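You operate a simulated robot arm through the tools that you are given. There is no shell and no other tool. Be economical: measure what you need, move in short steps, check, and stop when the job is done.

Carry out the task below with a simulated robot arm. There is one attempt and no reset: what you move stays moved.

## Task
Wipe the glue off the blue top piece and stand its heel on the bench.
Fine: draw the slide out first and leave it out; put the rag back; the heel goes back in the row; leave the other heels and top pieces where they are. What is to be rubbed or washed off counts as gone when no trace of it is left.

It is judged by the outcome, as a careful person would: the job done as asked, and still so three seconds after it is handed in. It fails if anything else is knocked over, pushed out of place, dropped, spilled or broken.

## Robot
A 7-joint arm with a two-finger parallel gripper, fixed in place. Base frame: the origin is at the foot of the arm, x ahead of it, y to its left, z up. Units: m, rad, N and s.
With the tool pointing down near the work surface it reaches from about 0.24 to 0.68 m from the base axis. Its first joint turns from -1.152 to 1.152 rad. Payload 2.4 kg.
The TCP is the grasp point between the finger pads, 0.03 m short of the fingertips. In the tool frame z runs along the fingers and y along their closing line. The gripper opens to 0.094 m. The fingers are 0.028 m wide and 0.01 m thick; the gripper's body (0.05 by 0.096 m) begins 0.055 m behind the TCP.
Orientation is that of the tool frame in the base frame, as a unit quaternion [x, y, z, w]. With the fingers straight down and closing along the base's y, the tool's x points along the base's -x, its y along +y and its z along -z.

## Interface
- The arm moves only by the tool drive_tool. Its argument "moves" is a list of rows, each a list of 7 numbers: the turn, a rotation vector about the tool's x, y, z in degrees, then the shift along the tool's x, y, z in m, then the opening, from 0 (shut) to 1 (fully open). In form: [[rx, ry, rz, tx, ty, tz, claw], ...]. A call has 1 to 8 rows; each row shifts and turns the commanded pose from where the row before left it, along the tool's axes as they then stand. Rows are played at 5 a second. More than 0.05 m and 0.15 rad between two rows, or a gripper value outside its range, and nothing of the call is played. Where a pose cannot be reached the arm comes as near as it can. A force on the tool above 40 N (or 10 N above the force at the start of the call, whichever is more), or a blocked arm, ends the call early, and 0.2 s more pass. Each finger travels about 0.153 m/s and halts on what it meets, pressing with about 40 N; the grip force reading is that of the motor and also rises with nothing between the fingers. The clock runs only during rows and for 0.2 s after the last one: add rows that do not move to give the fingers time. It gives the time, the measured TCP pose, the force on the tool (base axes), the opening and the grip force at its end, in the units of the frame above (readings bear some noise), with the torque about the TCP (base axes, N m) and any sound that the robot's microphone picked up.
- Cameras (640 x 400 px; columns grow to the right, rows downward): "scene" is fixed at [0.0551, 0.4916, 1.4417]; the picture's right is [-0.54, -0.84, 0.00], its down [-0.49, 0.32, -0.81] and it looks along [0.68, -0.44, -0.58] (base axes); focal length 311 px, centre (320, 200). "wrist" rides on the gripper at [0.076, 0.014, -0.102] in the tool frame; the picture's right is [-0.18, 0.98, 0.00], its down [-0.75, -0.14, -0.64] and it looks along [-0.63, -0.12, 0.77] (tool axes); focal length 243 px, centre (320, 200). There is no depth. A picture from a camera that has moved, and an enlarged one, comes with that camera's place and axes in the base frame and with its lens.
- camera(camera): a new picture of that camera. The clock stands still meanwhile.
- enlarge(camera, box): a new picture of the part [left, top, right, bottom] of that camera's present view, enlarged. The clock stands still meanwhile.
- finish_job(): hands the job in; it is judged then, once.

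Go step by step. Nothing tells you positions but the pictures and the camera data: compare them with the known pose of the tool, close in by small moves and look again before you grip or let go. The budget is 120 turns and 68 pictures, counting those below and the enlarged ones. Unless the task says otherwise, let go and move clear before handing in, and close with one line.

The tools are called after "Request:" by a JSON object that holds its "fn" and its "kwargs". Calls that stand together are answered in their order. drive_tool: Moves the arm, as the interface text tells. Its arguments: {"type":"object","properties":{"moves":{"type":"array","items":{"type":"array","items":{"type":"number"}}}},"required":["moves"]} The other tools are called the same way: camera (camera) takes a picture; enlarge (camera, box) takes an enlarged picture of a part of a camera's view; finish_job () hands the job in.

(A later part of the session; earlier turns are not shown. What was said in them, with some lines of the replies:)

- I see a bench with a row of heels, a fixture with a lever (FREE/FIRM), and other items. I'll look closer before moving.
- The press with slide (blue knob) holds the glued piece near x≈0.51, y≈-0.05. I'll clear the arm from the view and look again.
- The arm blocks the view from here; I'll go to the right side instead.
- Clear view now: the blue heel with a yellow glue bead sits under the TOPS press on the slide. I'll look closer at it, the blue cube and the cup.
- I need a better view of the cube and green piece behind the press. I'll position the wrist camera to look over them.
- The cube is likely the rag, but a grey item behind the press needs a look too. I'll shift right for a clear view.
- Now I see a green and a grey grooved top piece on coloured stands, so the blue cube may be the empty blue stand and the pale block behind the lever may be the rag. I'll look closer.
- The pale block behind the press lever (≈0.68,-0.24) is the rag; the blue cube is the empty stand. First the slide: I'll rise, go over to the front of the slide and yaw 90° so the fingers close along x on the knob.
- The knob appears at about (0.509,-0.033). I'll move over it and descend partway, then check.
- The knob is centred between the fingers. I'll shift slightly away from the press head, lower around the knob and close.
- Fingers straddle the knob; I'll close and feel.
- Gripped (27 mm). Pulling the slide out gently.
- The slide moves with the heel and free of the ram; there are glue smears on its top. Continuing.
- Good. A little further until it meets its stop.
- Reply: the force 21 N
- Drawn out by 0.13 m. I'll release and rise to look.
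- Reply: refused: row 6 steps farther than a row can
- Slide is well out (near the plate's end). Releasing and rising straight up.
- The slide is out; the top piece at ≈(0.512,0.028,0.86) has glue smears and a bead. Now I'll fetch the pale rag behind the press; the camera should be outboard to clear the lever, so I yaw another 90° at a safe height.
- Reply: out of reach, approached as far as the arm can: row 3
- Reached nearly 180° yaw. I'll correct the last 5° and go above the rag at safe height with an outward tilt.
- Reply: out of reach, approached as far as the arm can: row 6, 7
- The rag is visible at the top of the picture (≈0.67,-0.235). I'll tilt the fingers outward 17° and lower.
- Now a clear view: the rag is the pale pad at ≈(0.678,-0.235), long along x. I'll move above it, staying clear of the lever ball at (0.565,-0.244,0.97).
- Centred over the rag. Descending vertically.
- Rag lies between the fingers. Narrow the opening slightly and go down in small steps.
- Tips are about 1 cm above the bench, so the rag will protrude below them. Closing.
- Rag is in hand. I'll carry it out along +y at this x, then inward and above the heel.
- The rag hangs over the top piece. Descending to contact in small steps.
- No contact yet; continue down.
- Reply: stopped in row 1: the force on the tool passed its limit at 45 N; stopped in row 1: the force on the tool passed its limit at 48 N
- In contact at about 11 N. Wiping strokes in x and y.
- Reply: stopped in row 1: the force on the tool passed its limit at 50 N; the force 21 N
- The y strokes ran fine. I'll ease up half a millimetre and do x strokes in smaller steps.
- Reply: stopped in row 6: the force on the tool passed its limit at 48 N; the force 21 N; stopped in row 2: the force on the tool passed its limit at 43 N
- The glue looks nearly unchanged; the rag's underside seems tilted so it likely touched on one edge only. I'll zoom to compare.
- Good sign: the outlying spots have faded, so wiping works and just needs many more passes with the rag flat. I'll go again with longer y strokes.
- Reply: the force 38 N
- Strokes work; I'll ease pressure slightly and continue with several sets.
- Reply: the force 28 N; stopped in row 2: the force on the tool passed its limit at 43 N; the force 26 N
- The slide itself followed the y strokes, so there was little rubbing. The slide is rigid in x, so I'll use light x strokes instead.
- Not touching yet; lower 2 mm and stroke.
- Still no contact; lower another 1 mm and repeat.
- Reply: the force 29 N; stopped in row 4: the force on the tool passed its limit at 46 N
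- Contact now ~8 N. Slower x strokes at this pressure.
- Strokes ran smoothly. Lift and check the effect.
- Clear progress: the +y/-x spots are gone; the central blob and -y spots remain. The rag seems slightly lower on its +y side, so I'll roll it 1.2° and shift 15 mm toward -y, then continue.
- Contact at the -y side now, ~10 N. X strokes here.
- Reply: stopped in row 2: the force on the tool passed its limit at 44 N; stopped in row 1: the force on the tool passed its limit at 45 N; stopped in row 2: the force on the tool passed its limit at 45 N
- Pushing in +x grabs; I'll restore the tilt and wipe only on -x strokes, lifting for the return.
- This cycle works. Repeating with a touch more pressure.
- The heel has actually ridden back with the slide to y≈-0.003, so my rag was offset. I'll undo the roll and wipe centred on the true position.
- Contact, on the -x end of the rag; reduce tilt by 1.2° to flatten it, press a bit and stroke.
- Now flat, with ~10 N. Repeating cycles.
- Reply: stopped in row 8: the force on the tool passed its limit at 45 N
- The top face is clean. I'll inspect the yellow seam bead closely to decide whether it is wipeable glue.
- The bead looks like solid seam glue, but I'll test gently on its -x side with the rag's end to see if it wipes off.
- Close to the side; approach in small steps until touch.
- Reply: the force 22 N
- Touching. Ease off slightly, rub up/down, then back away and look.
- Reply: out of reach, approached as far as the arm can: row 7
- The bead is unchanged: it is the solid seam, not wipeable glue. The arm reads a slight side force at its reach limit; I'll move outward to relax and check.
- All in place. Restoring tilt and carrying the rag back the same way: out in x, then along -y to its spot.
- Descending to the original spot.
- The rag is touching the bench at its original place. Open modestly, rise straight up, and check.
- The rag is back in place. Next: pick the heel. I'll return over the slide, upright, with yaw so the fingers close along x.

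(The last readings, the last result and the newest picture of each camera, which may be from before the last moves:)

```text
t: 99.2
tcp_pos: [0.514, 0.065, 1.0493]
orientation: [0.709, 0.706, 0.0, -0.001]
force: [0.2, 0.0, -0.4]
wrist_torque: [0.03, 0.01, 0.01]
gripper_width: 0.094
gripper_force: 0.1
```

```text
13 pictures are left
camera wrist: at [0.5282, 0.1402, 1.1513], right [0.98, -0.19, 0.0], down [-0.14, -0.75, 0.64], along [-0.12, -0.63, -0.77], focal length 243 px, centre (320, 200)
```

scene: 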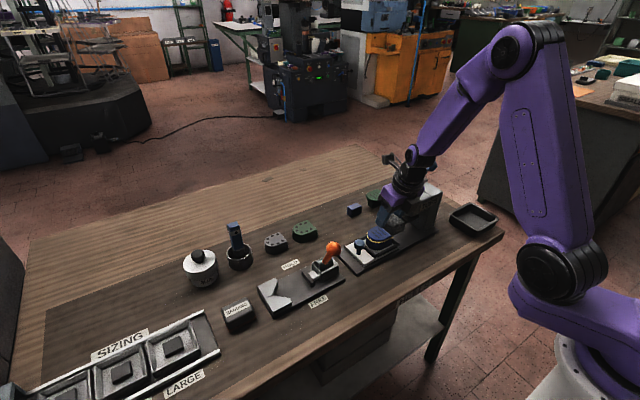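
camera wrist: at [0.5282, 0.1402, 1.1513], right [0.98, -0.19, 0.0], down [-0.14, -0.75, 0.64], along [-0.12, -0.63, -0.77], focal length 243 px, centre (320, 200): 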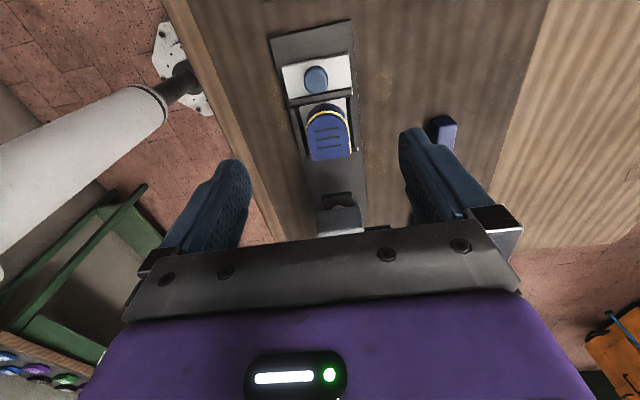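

The heel is at ≈(0.512,0.003), ~56 mm wide in x. Moving over it and descending partway.

Request:
{"fn": "drive_tool", "kwargs": {"moves": [[0, 0, 0, -0.034, -0.001, 0, 1], [0, 0, 0, -0.034, -0.001, 0, 1], [0, 0, 0, 0, 0, 0.05, 1], [0, 0, 0, 0, 0, 0.05, 1], [0, 0, 0, 0, 0, 0.045, 1]]}}

Request:
{"fn": "enlarge", "kwargs": {"camera": "scene", "box": [340, 195, 420, 250]}}

Request:
{"fn": "camera", "kwargs": {"camera": "wrist"}}

```text
t: 100.4
tcp_pos: [0.5081, -0.0053, 0.9051]
orientation: [0.708, 0.706, 0.0, 0.0]
force: [0.3, 0.5, -0.5]
wrist_torque: [0.0, 0.03, -0.03]
gripper_width: 0.0942
gripper_force: 0.0
```

```text
7.27 times, centred on (380, 222) of scene
camera zoom: at [0.0551, 0.4916, 1.4417], right [-0.54, -0.84, 0.0], down [-0.49, 0.32, -0.81], along [0.68, -0.44, -0.58], focal length 2262 px, centre (-116, 36)
```

zoom: 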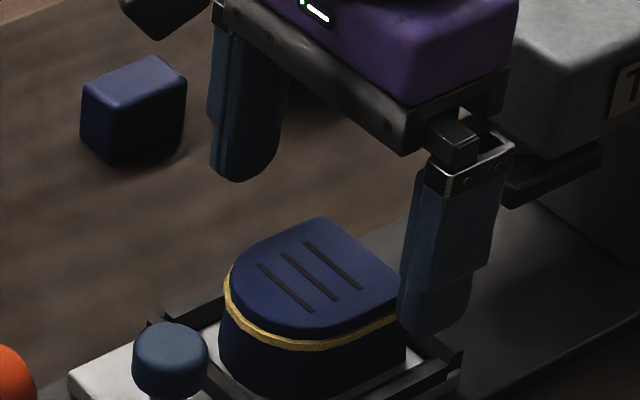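

```text
11 pictures are left
camera wrist: at [0.5226, 0.0707, 1.0074], right [0.98, -0.19, 0.0], down [-0.14, -0.75, 0.64], along [-0.12, -0.63, -0.77], focal length 243 px, centre (320, 200)
```

wrist: 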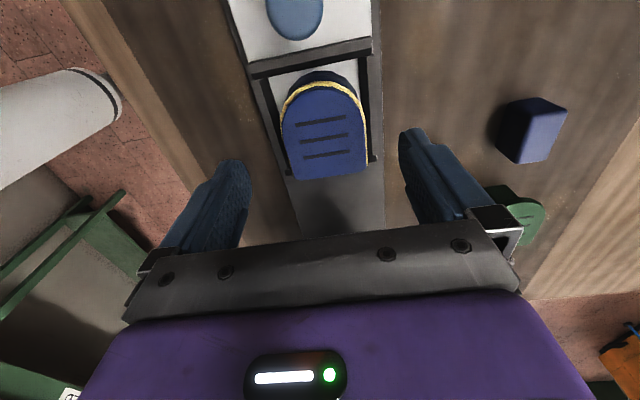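

Aligned; small correction, then down around the heel.

Request:
{"fn": "drive_tool", "kwargs": {"moves": [[0, 0, 0, 0.003, 0.004, 0.02, 1], [0, 0, 0, 0, 0, 0.015, 1], [0, 0, 0, 0, 0, 0.007, 1]]}}

Request:
{"fn": "drive_tool", "kwargs": {"moves": [[0, 0, 0, 0, 0, 0, 0.7], [0, 0, 0, 0, 0, 0, 0.4], [0, 0, 0, 0, 0, 0, 0.4]]}}

```text
t: 101.2
tcp_pos: [0.5145, 0.0005, 0.8623]
orientation: [0.708, 0.706, 0.0, 0.0]
force: [0.0, 0.8, 0.3]
wrist_torque: [0.0, -0.04, -0.02]
gripper_width: 0.094
gripper_force: 0.2
```

```text
t: 102.0
tcp_pos: [0.5141, -0.0004, 0.8614]
orientation: [0.708, 0.706, -0.001, 0.0]
force: [-1.8, 0.4, -0.9]
wrist_torque: [0.01, 0.07, -0.04]
gripper_width: 0.0564
gripper_force: 40.1
```

Gripped at 56 mm. Lifting gently and checking.

Request:
{"fn": "drive_tool", "kwargs": {"moves": [[0, 0, 0, 0, 0, -0.01, 0.3], [0, 0, 0, 0, 0, -0.02, 0.3], [0, 0, 0, 0, 0, -0.045, 0.3], [0, 0, 0, 0, 0, -0.045, 0.3]]}}

Request:
{"fn": "enlarge", "kwargs": {"camera": "scene", "box": [240, 165, 420, 265]}}

```text
t: 103.0
tcp_pos: [0.5161, 0.0044, 0.9821]
orientation: [0.709, 0.705, -0.001, 0.0]
force: [0.5, 0.6, -1.3]
wrist_torque: [-0.04, 0.0, -0.05]
gripper_width: 0.0564
gripper_force: 39.9
```

```text
3.56 times, centred on (330, 215) of scene
camera zoom: at [0.0551, 0.4916, 1.4417], right [-0.54, -0.84, 0.0], down [-0.49, 0.32, -0.81], along [0.68, -0.44, -0.58], focal length 1106 px, centre (284, 147)
```

zoom: 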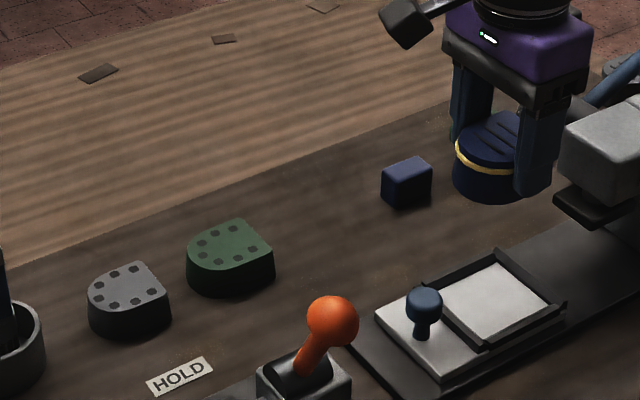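

Heel lifted cleanly. The row is at x≈0.677 (grey y≈0.24, green y≈0.143), so the empty place is ≈(0.677,0.045). Moving there.

Request:
{"fn": "drive_tool", "kwargs": {"moves": [[0, 0, 0, 0, 0.01, 0.04, 0.3], [0, 0, 0, 0.0095, 0.038, 0, 0.3], [0, 0, 0, 0.0095, 0.038, 0, 0.3], [0, 0, 0, 0.0095, 0.038, 0, 0.3], [0, 0, 0, 0.0095, 0.038, 0, 0.3], [0, 0, 0, 0, 0, 0.03, 0.3], [0, 0, 0, 0, 0, 0.02, 0.3]]}}

Request:
{"fn": "enlarge", "kwargs": {"camera": "scene", "box": [250, 165, 410, 265]}}

```text
t: 104.6
tcp_pos: [0.6787, 0.0406, 0.891]
orientation: [0.709, 0.705, -0.001, 0.0]
force: [-0.8, 0.1, -0.2]
wrist_torque: [0.01, -0.03, -0.02]
gripper_width: 0.0566
gripper_force: 39.6
```

```text
4.00 times, centred on (330, 215) of scene
camera zoom: at [0.0551, 0.4916, 1.4417], right [-0.54, -0.84, 0.0], down [-0.49, 0.32, -0.81], along [0.68, -0.44, -0.58], focal length 1244 px, centre (280, 140)
```

zoom: 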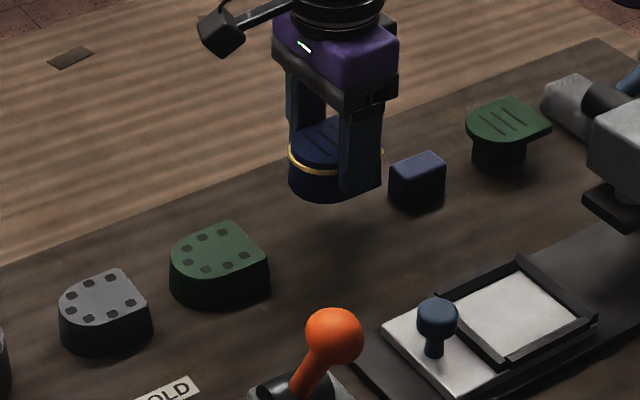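

On line with the row. Descending to contact.

Request:
{"fn": "drive_tool", "kwargs": {"moves": [[0, 0, 0, 0, 0, 0.02, 0.3], [0, 0, 0, 0, 0, 0.018, 0.3]]}}

Request:
{"fn": "drive_tool", "kwargs": {"moves": [[0, 0, 0, 0, 0, 0.004, 0.3]]}}

Request:
{"fn": "drive_tool", "kwargs": {"moves": [[0, 0, 0, 0, 0, 0.003, 0.3]]}}

Request:
{"fn": "drive_tool", "kwargs": {"moves": [[0, 0, 0, 0, 0, 0.002, 0.3]]}}

```text
t: 105.2
tcp_pos: [0.679, 0.0398, 0.8536]
orientation: [0.708, 0.706, -0.001, 0.0]
force: [1.1, 0.1, -0.7]
wrist_torque: [-0.01, 0.01, 0.02]
gripper_width: 0.0564
gripper_force: 40.1
```

```text
t: 105.6
tcp_pos: [0.6786, 0.0383, 0.8503]
orientation: [0.708, 0.706, 0.0, -0.001]
force: [-0.2, 0.3, -1.1]
wrist_torque: [-0.01, 0.02, -0.02]
gripper_width: 0.0564
gripper_force: 39.8
```

```text
t: 106.0
tcp_pos: [0.6784, 0.039, 0.8472]
orientation: [0.708, 0.706, -0.001, 0.0]
force: [-0.2, 1.0, -1.5]
wrist_torque: [0.03, 0.04, 0.01]
gripper_width: 0.0565
gripper_force: 40.1
```

```text
t: 106.4
tcp_pos: [0.6781, 0.0386, 0.8464]
orientation: [0.709, 0.705, 0.0, -0.001]
force: [-0.7, 0.3, 0.1]
wrist_torque: [0.01, -0.05, -0.02]
gripper_width: 0.0567
gripper_force: 40.1
```

Request:
{"fn": "drive_tool", "kwargs": {"moves": [[0, 0, 0, 0, 0, 0.002, 0.3]]}}

Request:
{"fn": "drive_tool", "kwargs": {"moves": [[0, 0, 0, 0, 0, 0.0015, 0.3]]}}

Request:
{"fn": "drive_tool", "kwargs": {"moves": [[0, 0, 0, 0, 0, 0.0015, 0.3]]}}

Request:
{"fn": "drive_tool", "kwargs": {"moves": [[0, 0, 0, 0, 0, 0.0015, 0.3]]}}

```text
t: 106.8
tcp_pos: [0.6767, 0.0373, 0.8424]
orientation: [0.708, 0.706, -0.001, -0.002]
force: [-0.4, 0.4, -2.5]
wrist_torque: [0.0, 0.0, -0.03]
gripper_width: 0.0561
gripper_force: 39.5
```

```text
t: 107.2
tcp_pos: [0.6764, 0.0388, 0.8418]
orientation: [0.708, 0.706, 0.0, 0.0]
force: [1.1, -0.2, -1.1]
wrist_torque: [0.0, -0.01, 0.01]
gripper_width: 0.0564
gripper_force: 39.8
```

```text
t: 107.6
tcp_pos: [0.6763, 0.0381, 0.8401]
orientation: [0.708, 0.706, 0.0, 0.0]
force: [-1.0, 0.7, 3.0]
wrist_torque: [-0.04, 0.02, 0.04]
gripper_width: 0.0567
gripper_force: 40.1
```

```text
t: 108.0
tcp_pos: [0.6769, 0.038, 0.8409]
orientation: [0.709, 0.706, 0.0, 0.001]
force: [-3.9, -0.7, 15.0]
wrist_torque: [-0.11, 0.15, -0.01]
gripper_width: 0.0561
gripper_force: 39.9
```

Heel stands on the bench. Ease off, open, and rise.

Request:
{"fn": "drive_tool", "kwargs": {"moves": [[0, 0, 0, 0, 0, -0.0012, 0.3], [0, 0, 0, 0, 0, 0, 0.8], [0, 0, 0, 0, 0, 0, 1], [0, 0, 0, 0, 0, 0, 1], [0, 0, 0, 0, 0, -0.03, 1], [0, 0, 0, 0, 0, -0.05, 1], [0, 0, 0, 0, -0.045, -0.02, 1], [0, 0, 0, 0, -0.045, 0, 1]]}}

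Request:
{"fn": "enlarge", "kwargs": {"camera": "scene", "box": [250, 165, 410, 265]}}

```text
t: 109.8
tcp_pos: [0.588, 0.0383, 0.943]
orientation: [0.708, 0.706, -0.001, 0.0]
force: [-0.3, 0.0, 0.9]
wrist_torque: [0.0, -0.03, -0.01]
gripper_width: 0.094
gripper_force: 0.2
```

```text
4.00 times, centred on (330, 215) of scene
camera zoom: at [0.0551, 0.4916, 1.4417], right [-0.54, -0.84, 0.0], down [-0.49, 0.32, -0.81], along [0.68, -0.44, -0.58], focal length 1244 px, centre (280, 140)
```

zoom: 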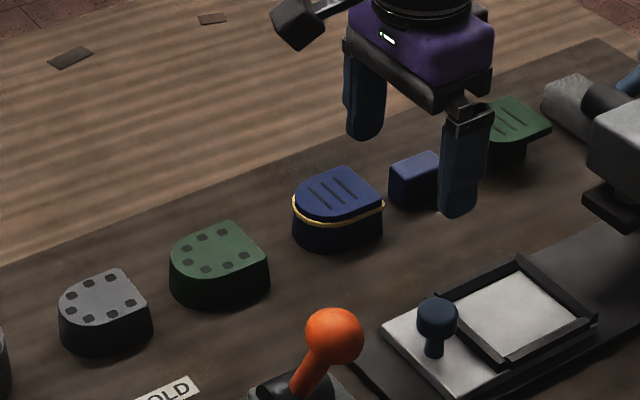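

The blue heel stands in the row between the green heel and the stand. The slide had crept in ~3 cm during wiping, so I'll draw it fully out again.

Request:
{"fn": "drive_tool", "kwargs": {"moves": [[0, 0, 0, 0.016, -0.038, 0, 1], [0, 0, 0, 0.016, -0.038, 0, 1], [0, 0, 0, 0, 0, 0.03, 1], [0, 0, 0, 0, 0, 0.03, 1], [0, 0, 0, 0, 0, 0.017, 1]]}}

Request:
{"fn": "camera", "kwargs": {"camera": "wrist"}}

```text
t: 111.0
tcp_pos: [0.5107, 0.0706, 0.8658]
orientation: [0.709, 0.705, 0.0, 0.0]
force: [-0.5, -1.0, 0.5]
wrist_torque: [0.03, -0.04, -0.01]
gripper_width: 0.0941
gripper_force: 0.0
```

```text
7 pictures are left
camera wrist: at [0.5257, 0.1462, 0.9675], right [0.98, -0.19, 0.0], down [-0.14, -0.75, 0.64], along [-0.12, -0.63, -0.77], focal length 243 px, centre (320, 200)
```

wrist: 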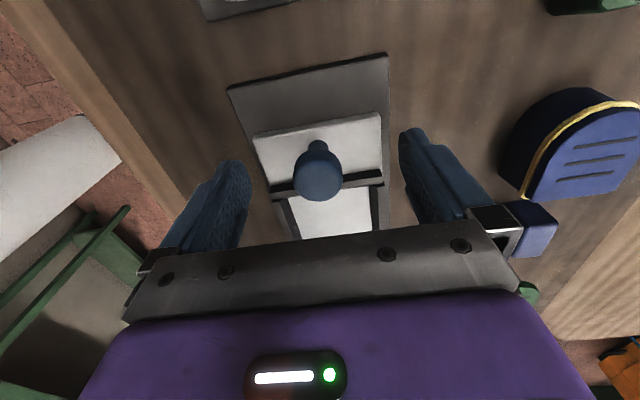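

Knob is between the fingers. Close, pull 3 cm, release, rise.

Request:
{"fn": "drive_tool", "kwargs": {"moves": [[0, 0, 0, 0, 0, 0, 0.4], [0, 0, 0, 0, 0, 0, 0], [0, 0, 0, 0, 0, 0, 0]]}}

Request:
{"fn": "drive_tool", "kwargs": {"moves": [[0, 0, 0, 0.008, 0, 0, 0], [0, 0, 0, 0.008, 0, 0, 0], [0, 0, 0, 0.008, 0, 0, 0], [0, 0, 0, 0.007, 0, 0, 0]]}}

Request:
{"fn": "drive_tool", "kwargs": {"moves": [[0, 0, 0, 0, 0, 0, 1], [0, 0, 0, 0, 0, 0, 1], [0, 0, 0, 0, 0, 0, 1], [0, 0, 0, 0, 0, -0.05, 1], [0, 0, 0, 0, 0, -0.05, 1], [0, 0, 0, 0, 0, -0.05, 1], [0, 0, 0, 0, -0.04, -0.02, 1], [0, 0, 0, 0, -0.04, 0, 1]]}}

Request:
{"fn": "drive_tool", "kwargs": {"moves": [[0, 0, 0, -0.03, -0.03, 0, 1], [0, 0, 0, -0.04, -0.02, 0, 1], [0, 0, 0, -0.048, 0, 0, 1], [0, 0, 0, -0.048, 0, 0, 1], [0, 0, 0, -0.048, 0, 0, 1], [0, 0, 0, -0.048, 0, 0, 1]]}}

Request:
{"fn": "camera", "kwargs": {"camera": "scene"}}

Request:
{"fn": "enlarge", "kwargs": {"camera": "scene", "box": [250, 165, 410, 265]}}

Request:
{"fn": "enlarge", "kwargs": {"camera": "scene", "box": [318, 200, 350, 230]}}

```text
t: 111.8
tcp_pos: [0.5098, 0.07, 0.8651]
orientation: [0.708, 0.706, -0.002, -0.002]
force: [-8.4, 0.1, 1.4]
wrist_torque: [-0.06, 0.2, -0.05]
gripper_width: 0.027
gripper_force: 45.2
```

```text
t: 112.8
tcp_pos: [0.5098, 0.0974, 0.8626]
orientation: [0.711, 0.703, -0.004, -0.003]
force: [-15.6, -25.2, 15.3]
wrist_torque: [-0.43, 0.31, 0.01]
gripper_width: 0.0277
gripper_force: 44.4
```

```text
t: 114.6
tcp_pos: [0.4298, 0.1024, 1.0338]
orientation: [0.708, 0.706, 0.0, 0.0]
force: [0.1, -0.8, -0.8]
wrist_torque: [0.02, -0.01, 0.01]
gripper_width: 0.0937
gripper_force: 0.0
```

```text
t: 116.0
tcp_pos: [0.3768, -0.1593, 1.0326]
orientation: [0.708, 0.706, 0.0, -0.001]
force: [-0.8, -1.2, 0.0]
wrist_torque: [0.05, -0.01, 0.05]
gripper_width: 0.0939
gripper_force: 0.0
```

```text
6 pictures are left
```

scene: 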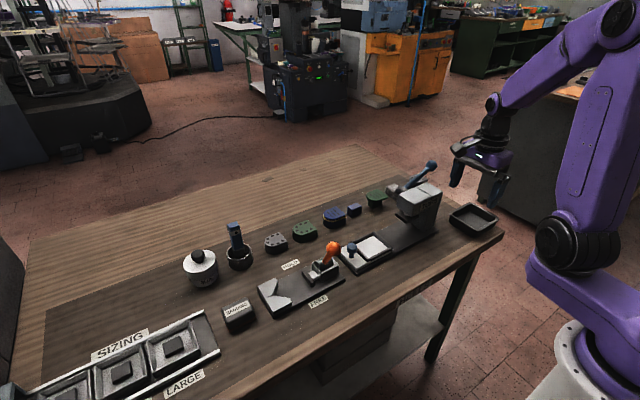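

```text
4.00 times, centred on (330, 215) of scene
camera zoom: at [0.055, 0.4916, 1.4418], right [-0.54, -0.84, 0.0], down [-0.49, 0.32, -0.81], along [0.68, -0.44, -0.58], focal length 1244 px, centre (280, 140)
```

zoom: 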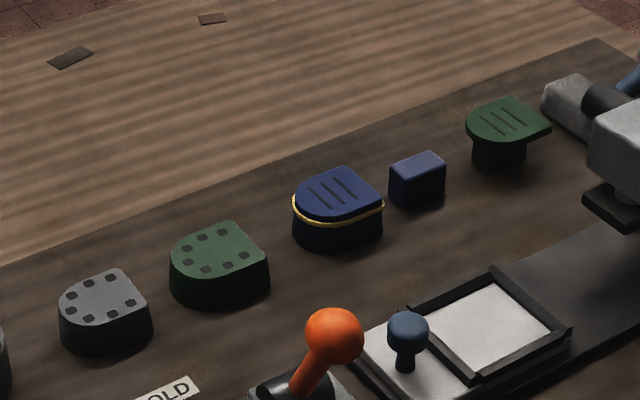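

```text
13.33 times, centred on (334, 215) of scene
camera zoom: at [0.055, 0.4916, 1.4418], right [-0.54, -0.84, 0.0], down [-0.49, 0.32, -0.81], along [0.68, -0.44, -0.58], focal length 4146 px, centre (133, 0)
```

zoom: 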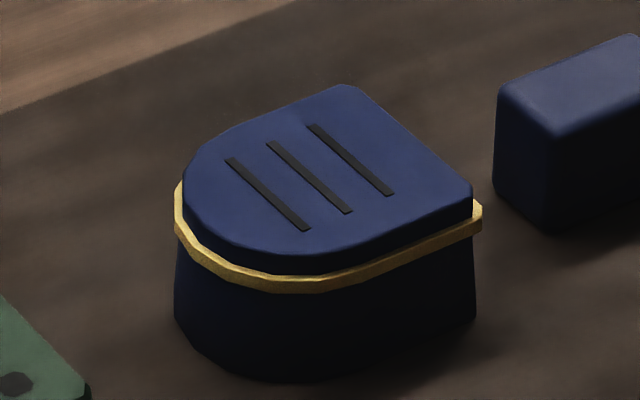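

The top face is clean and the heel stands in the row. The slide is fully out at its stop, the rag is back, and nothing else has moved. I'm handing in.

Request:
{"fn": "finish_job", "kwargs": {}}

```text
The job is handed in.
```

The glue spots are wiped off the blue top piece's face, its heel stands in the row, the slide is left drawn out and the rag is back in place; the yellow bead round the seam did not change when I rubbed it on one side, so I took it for the solid seam and left it.
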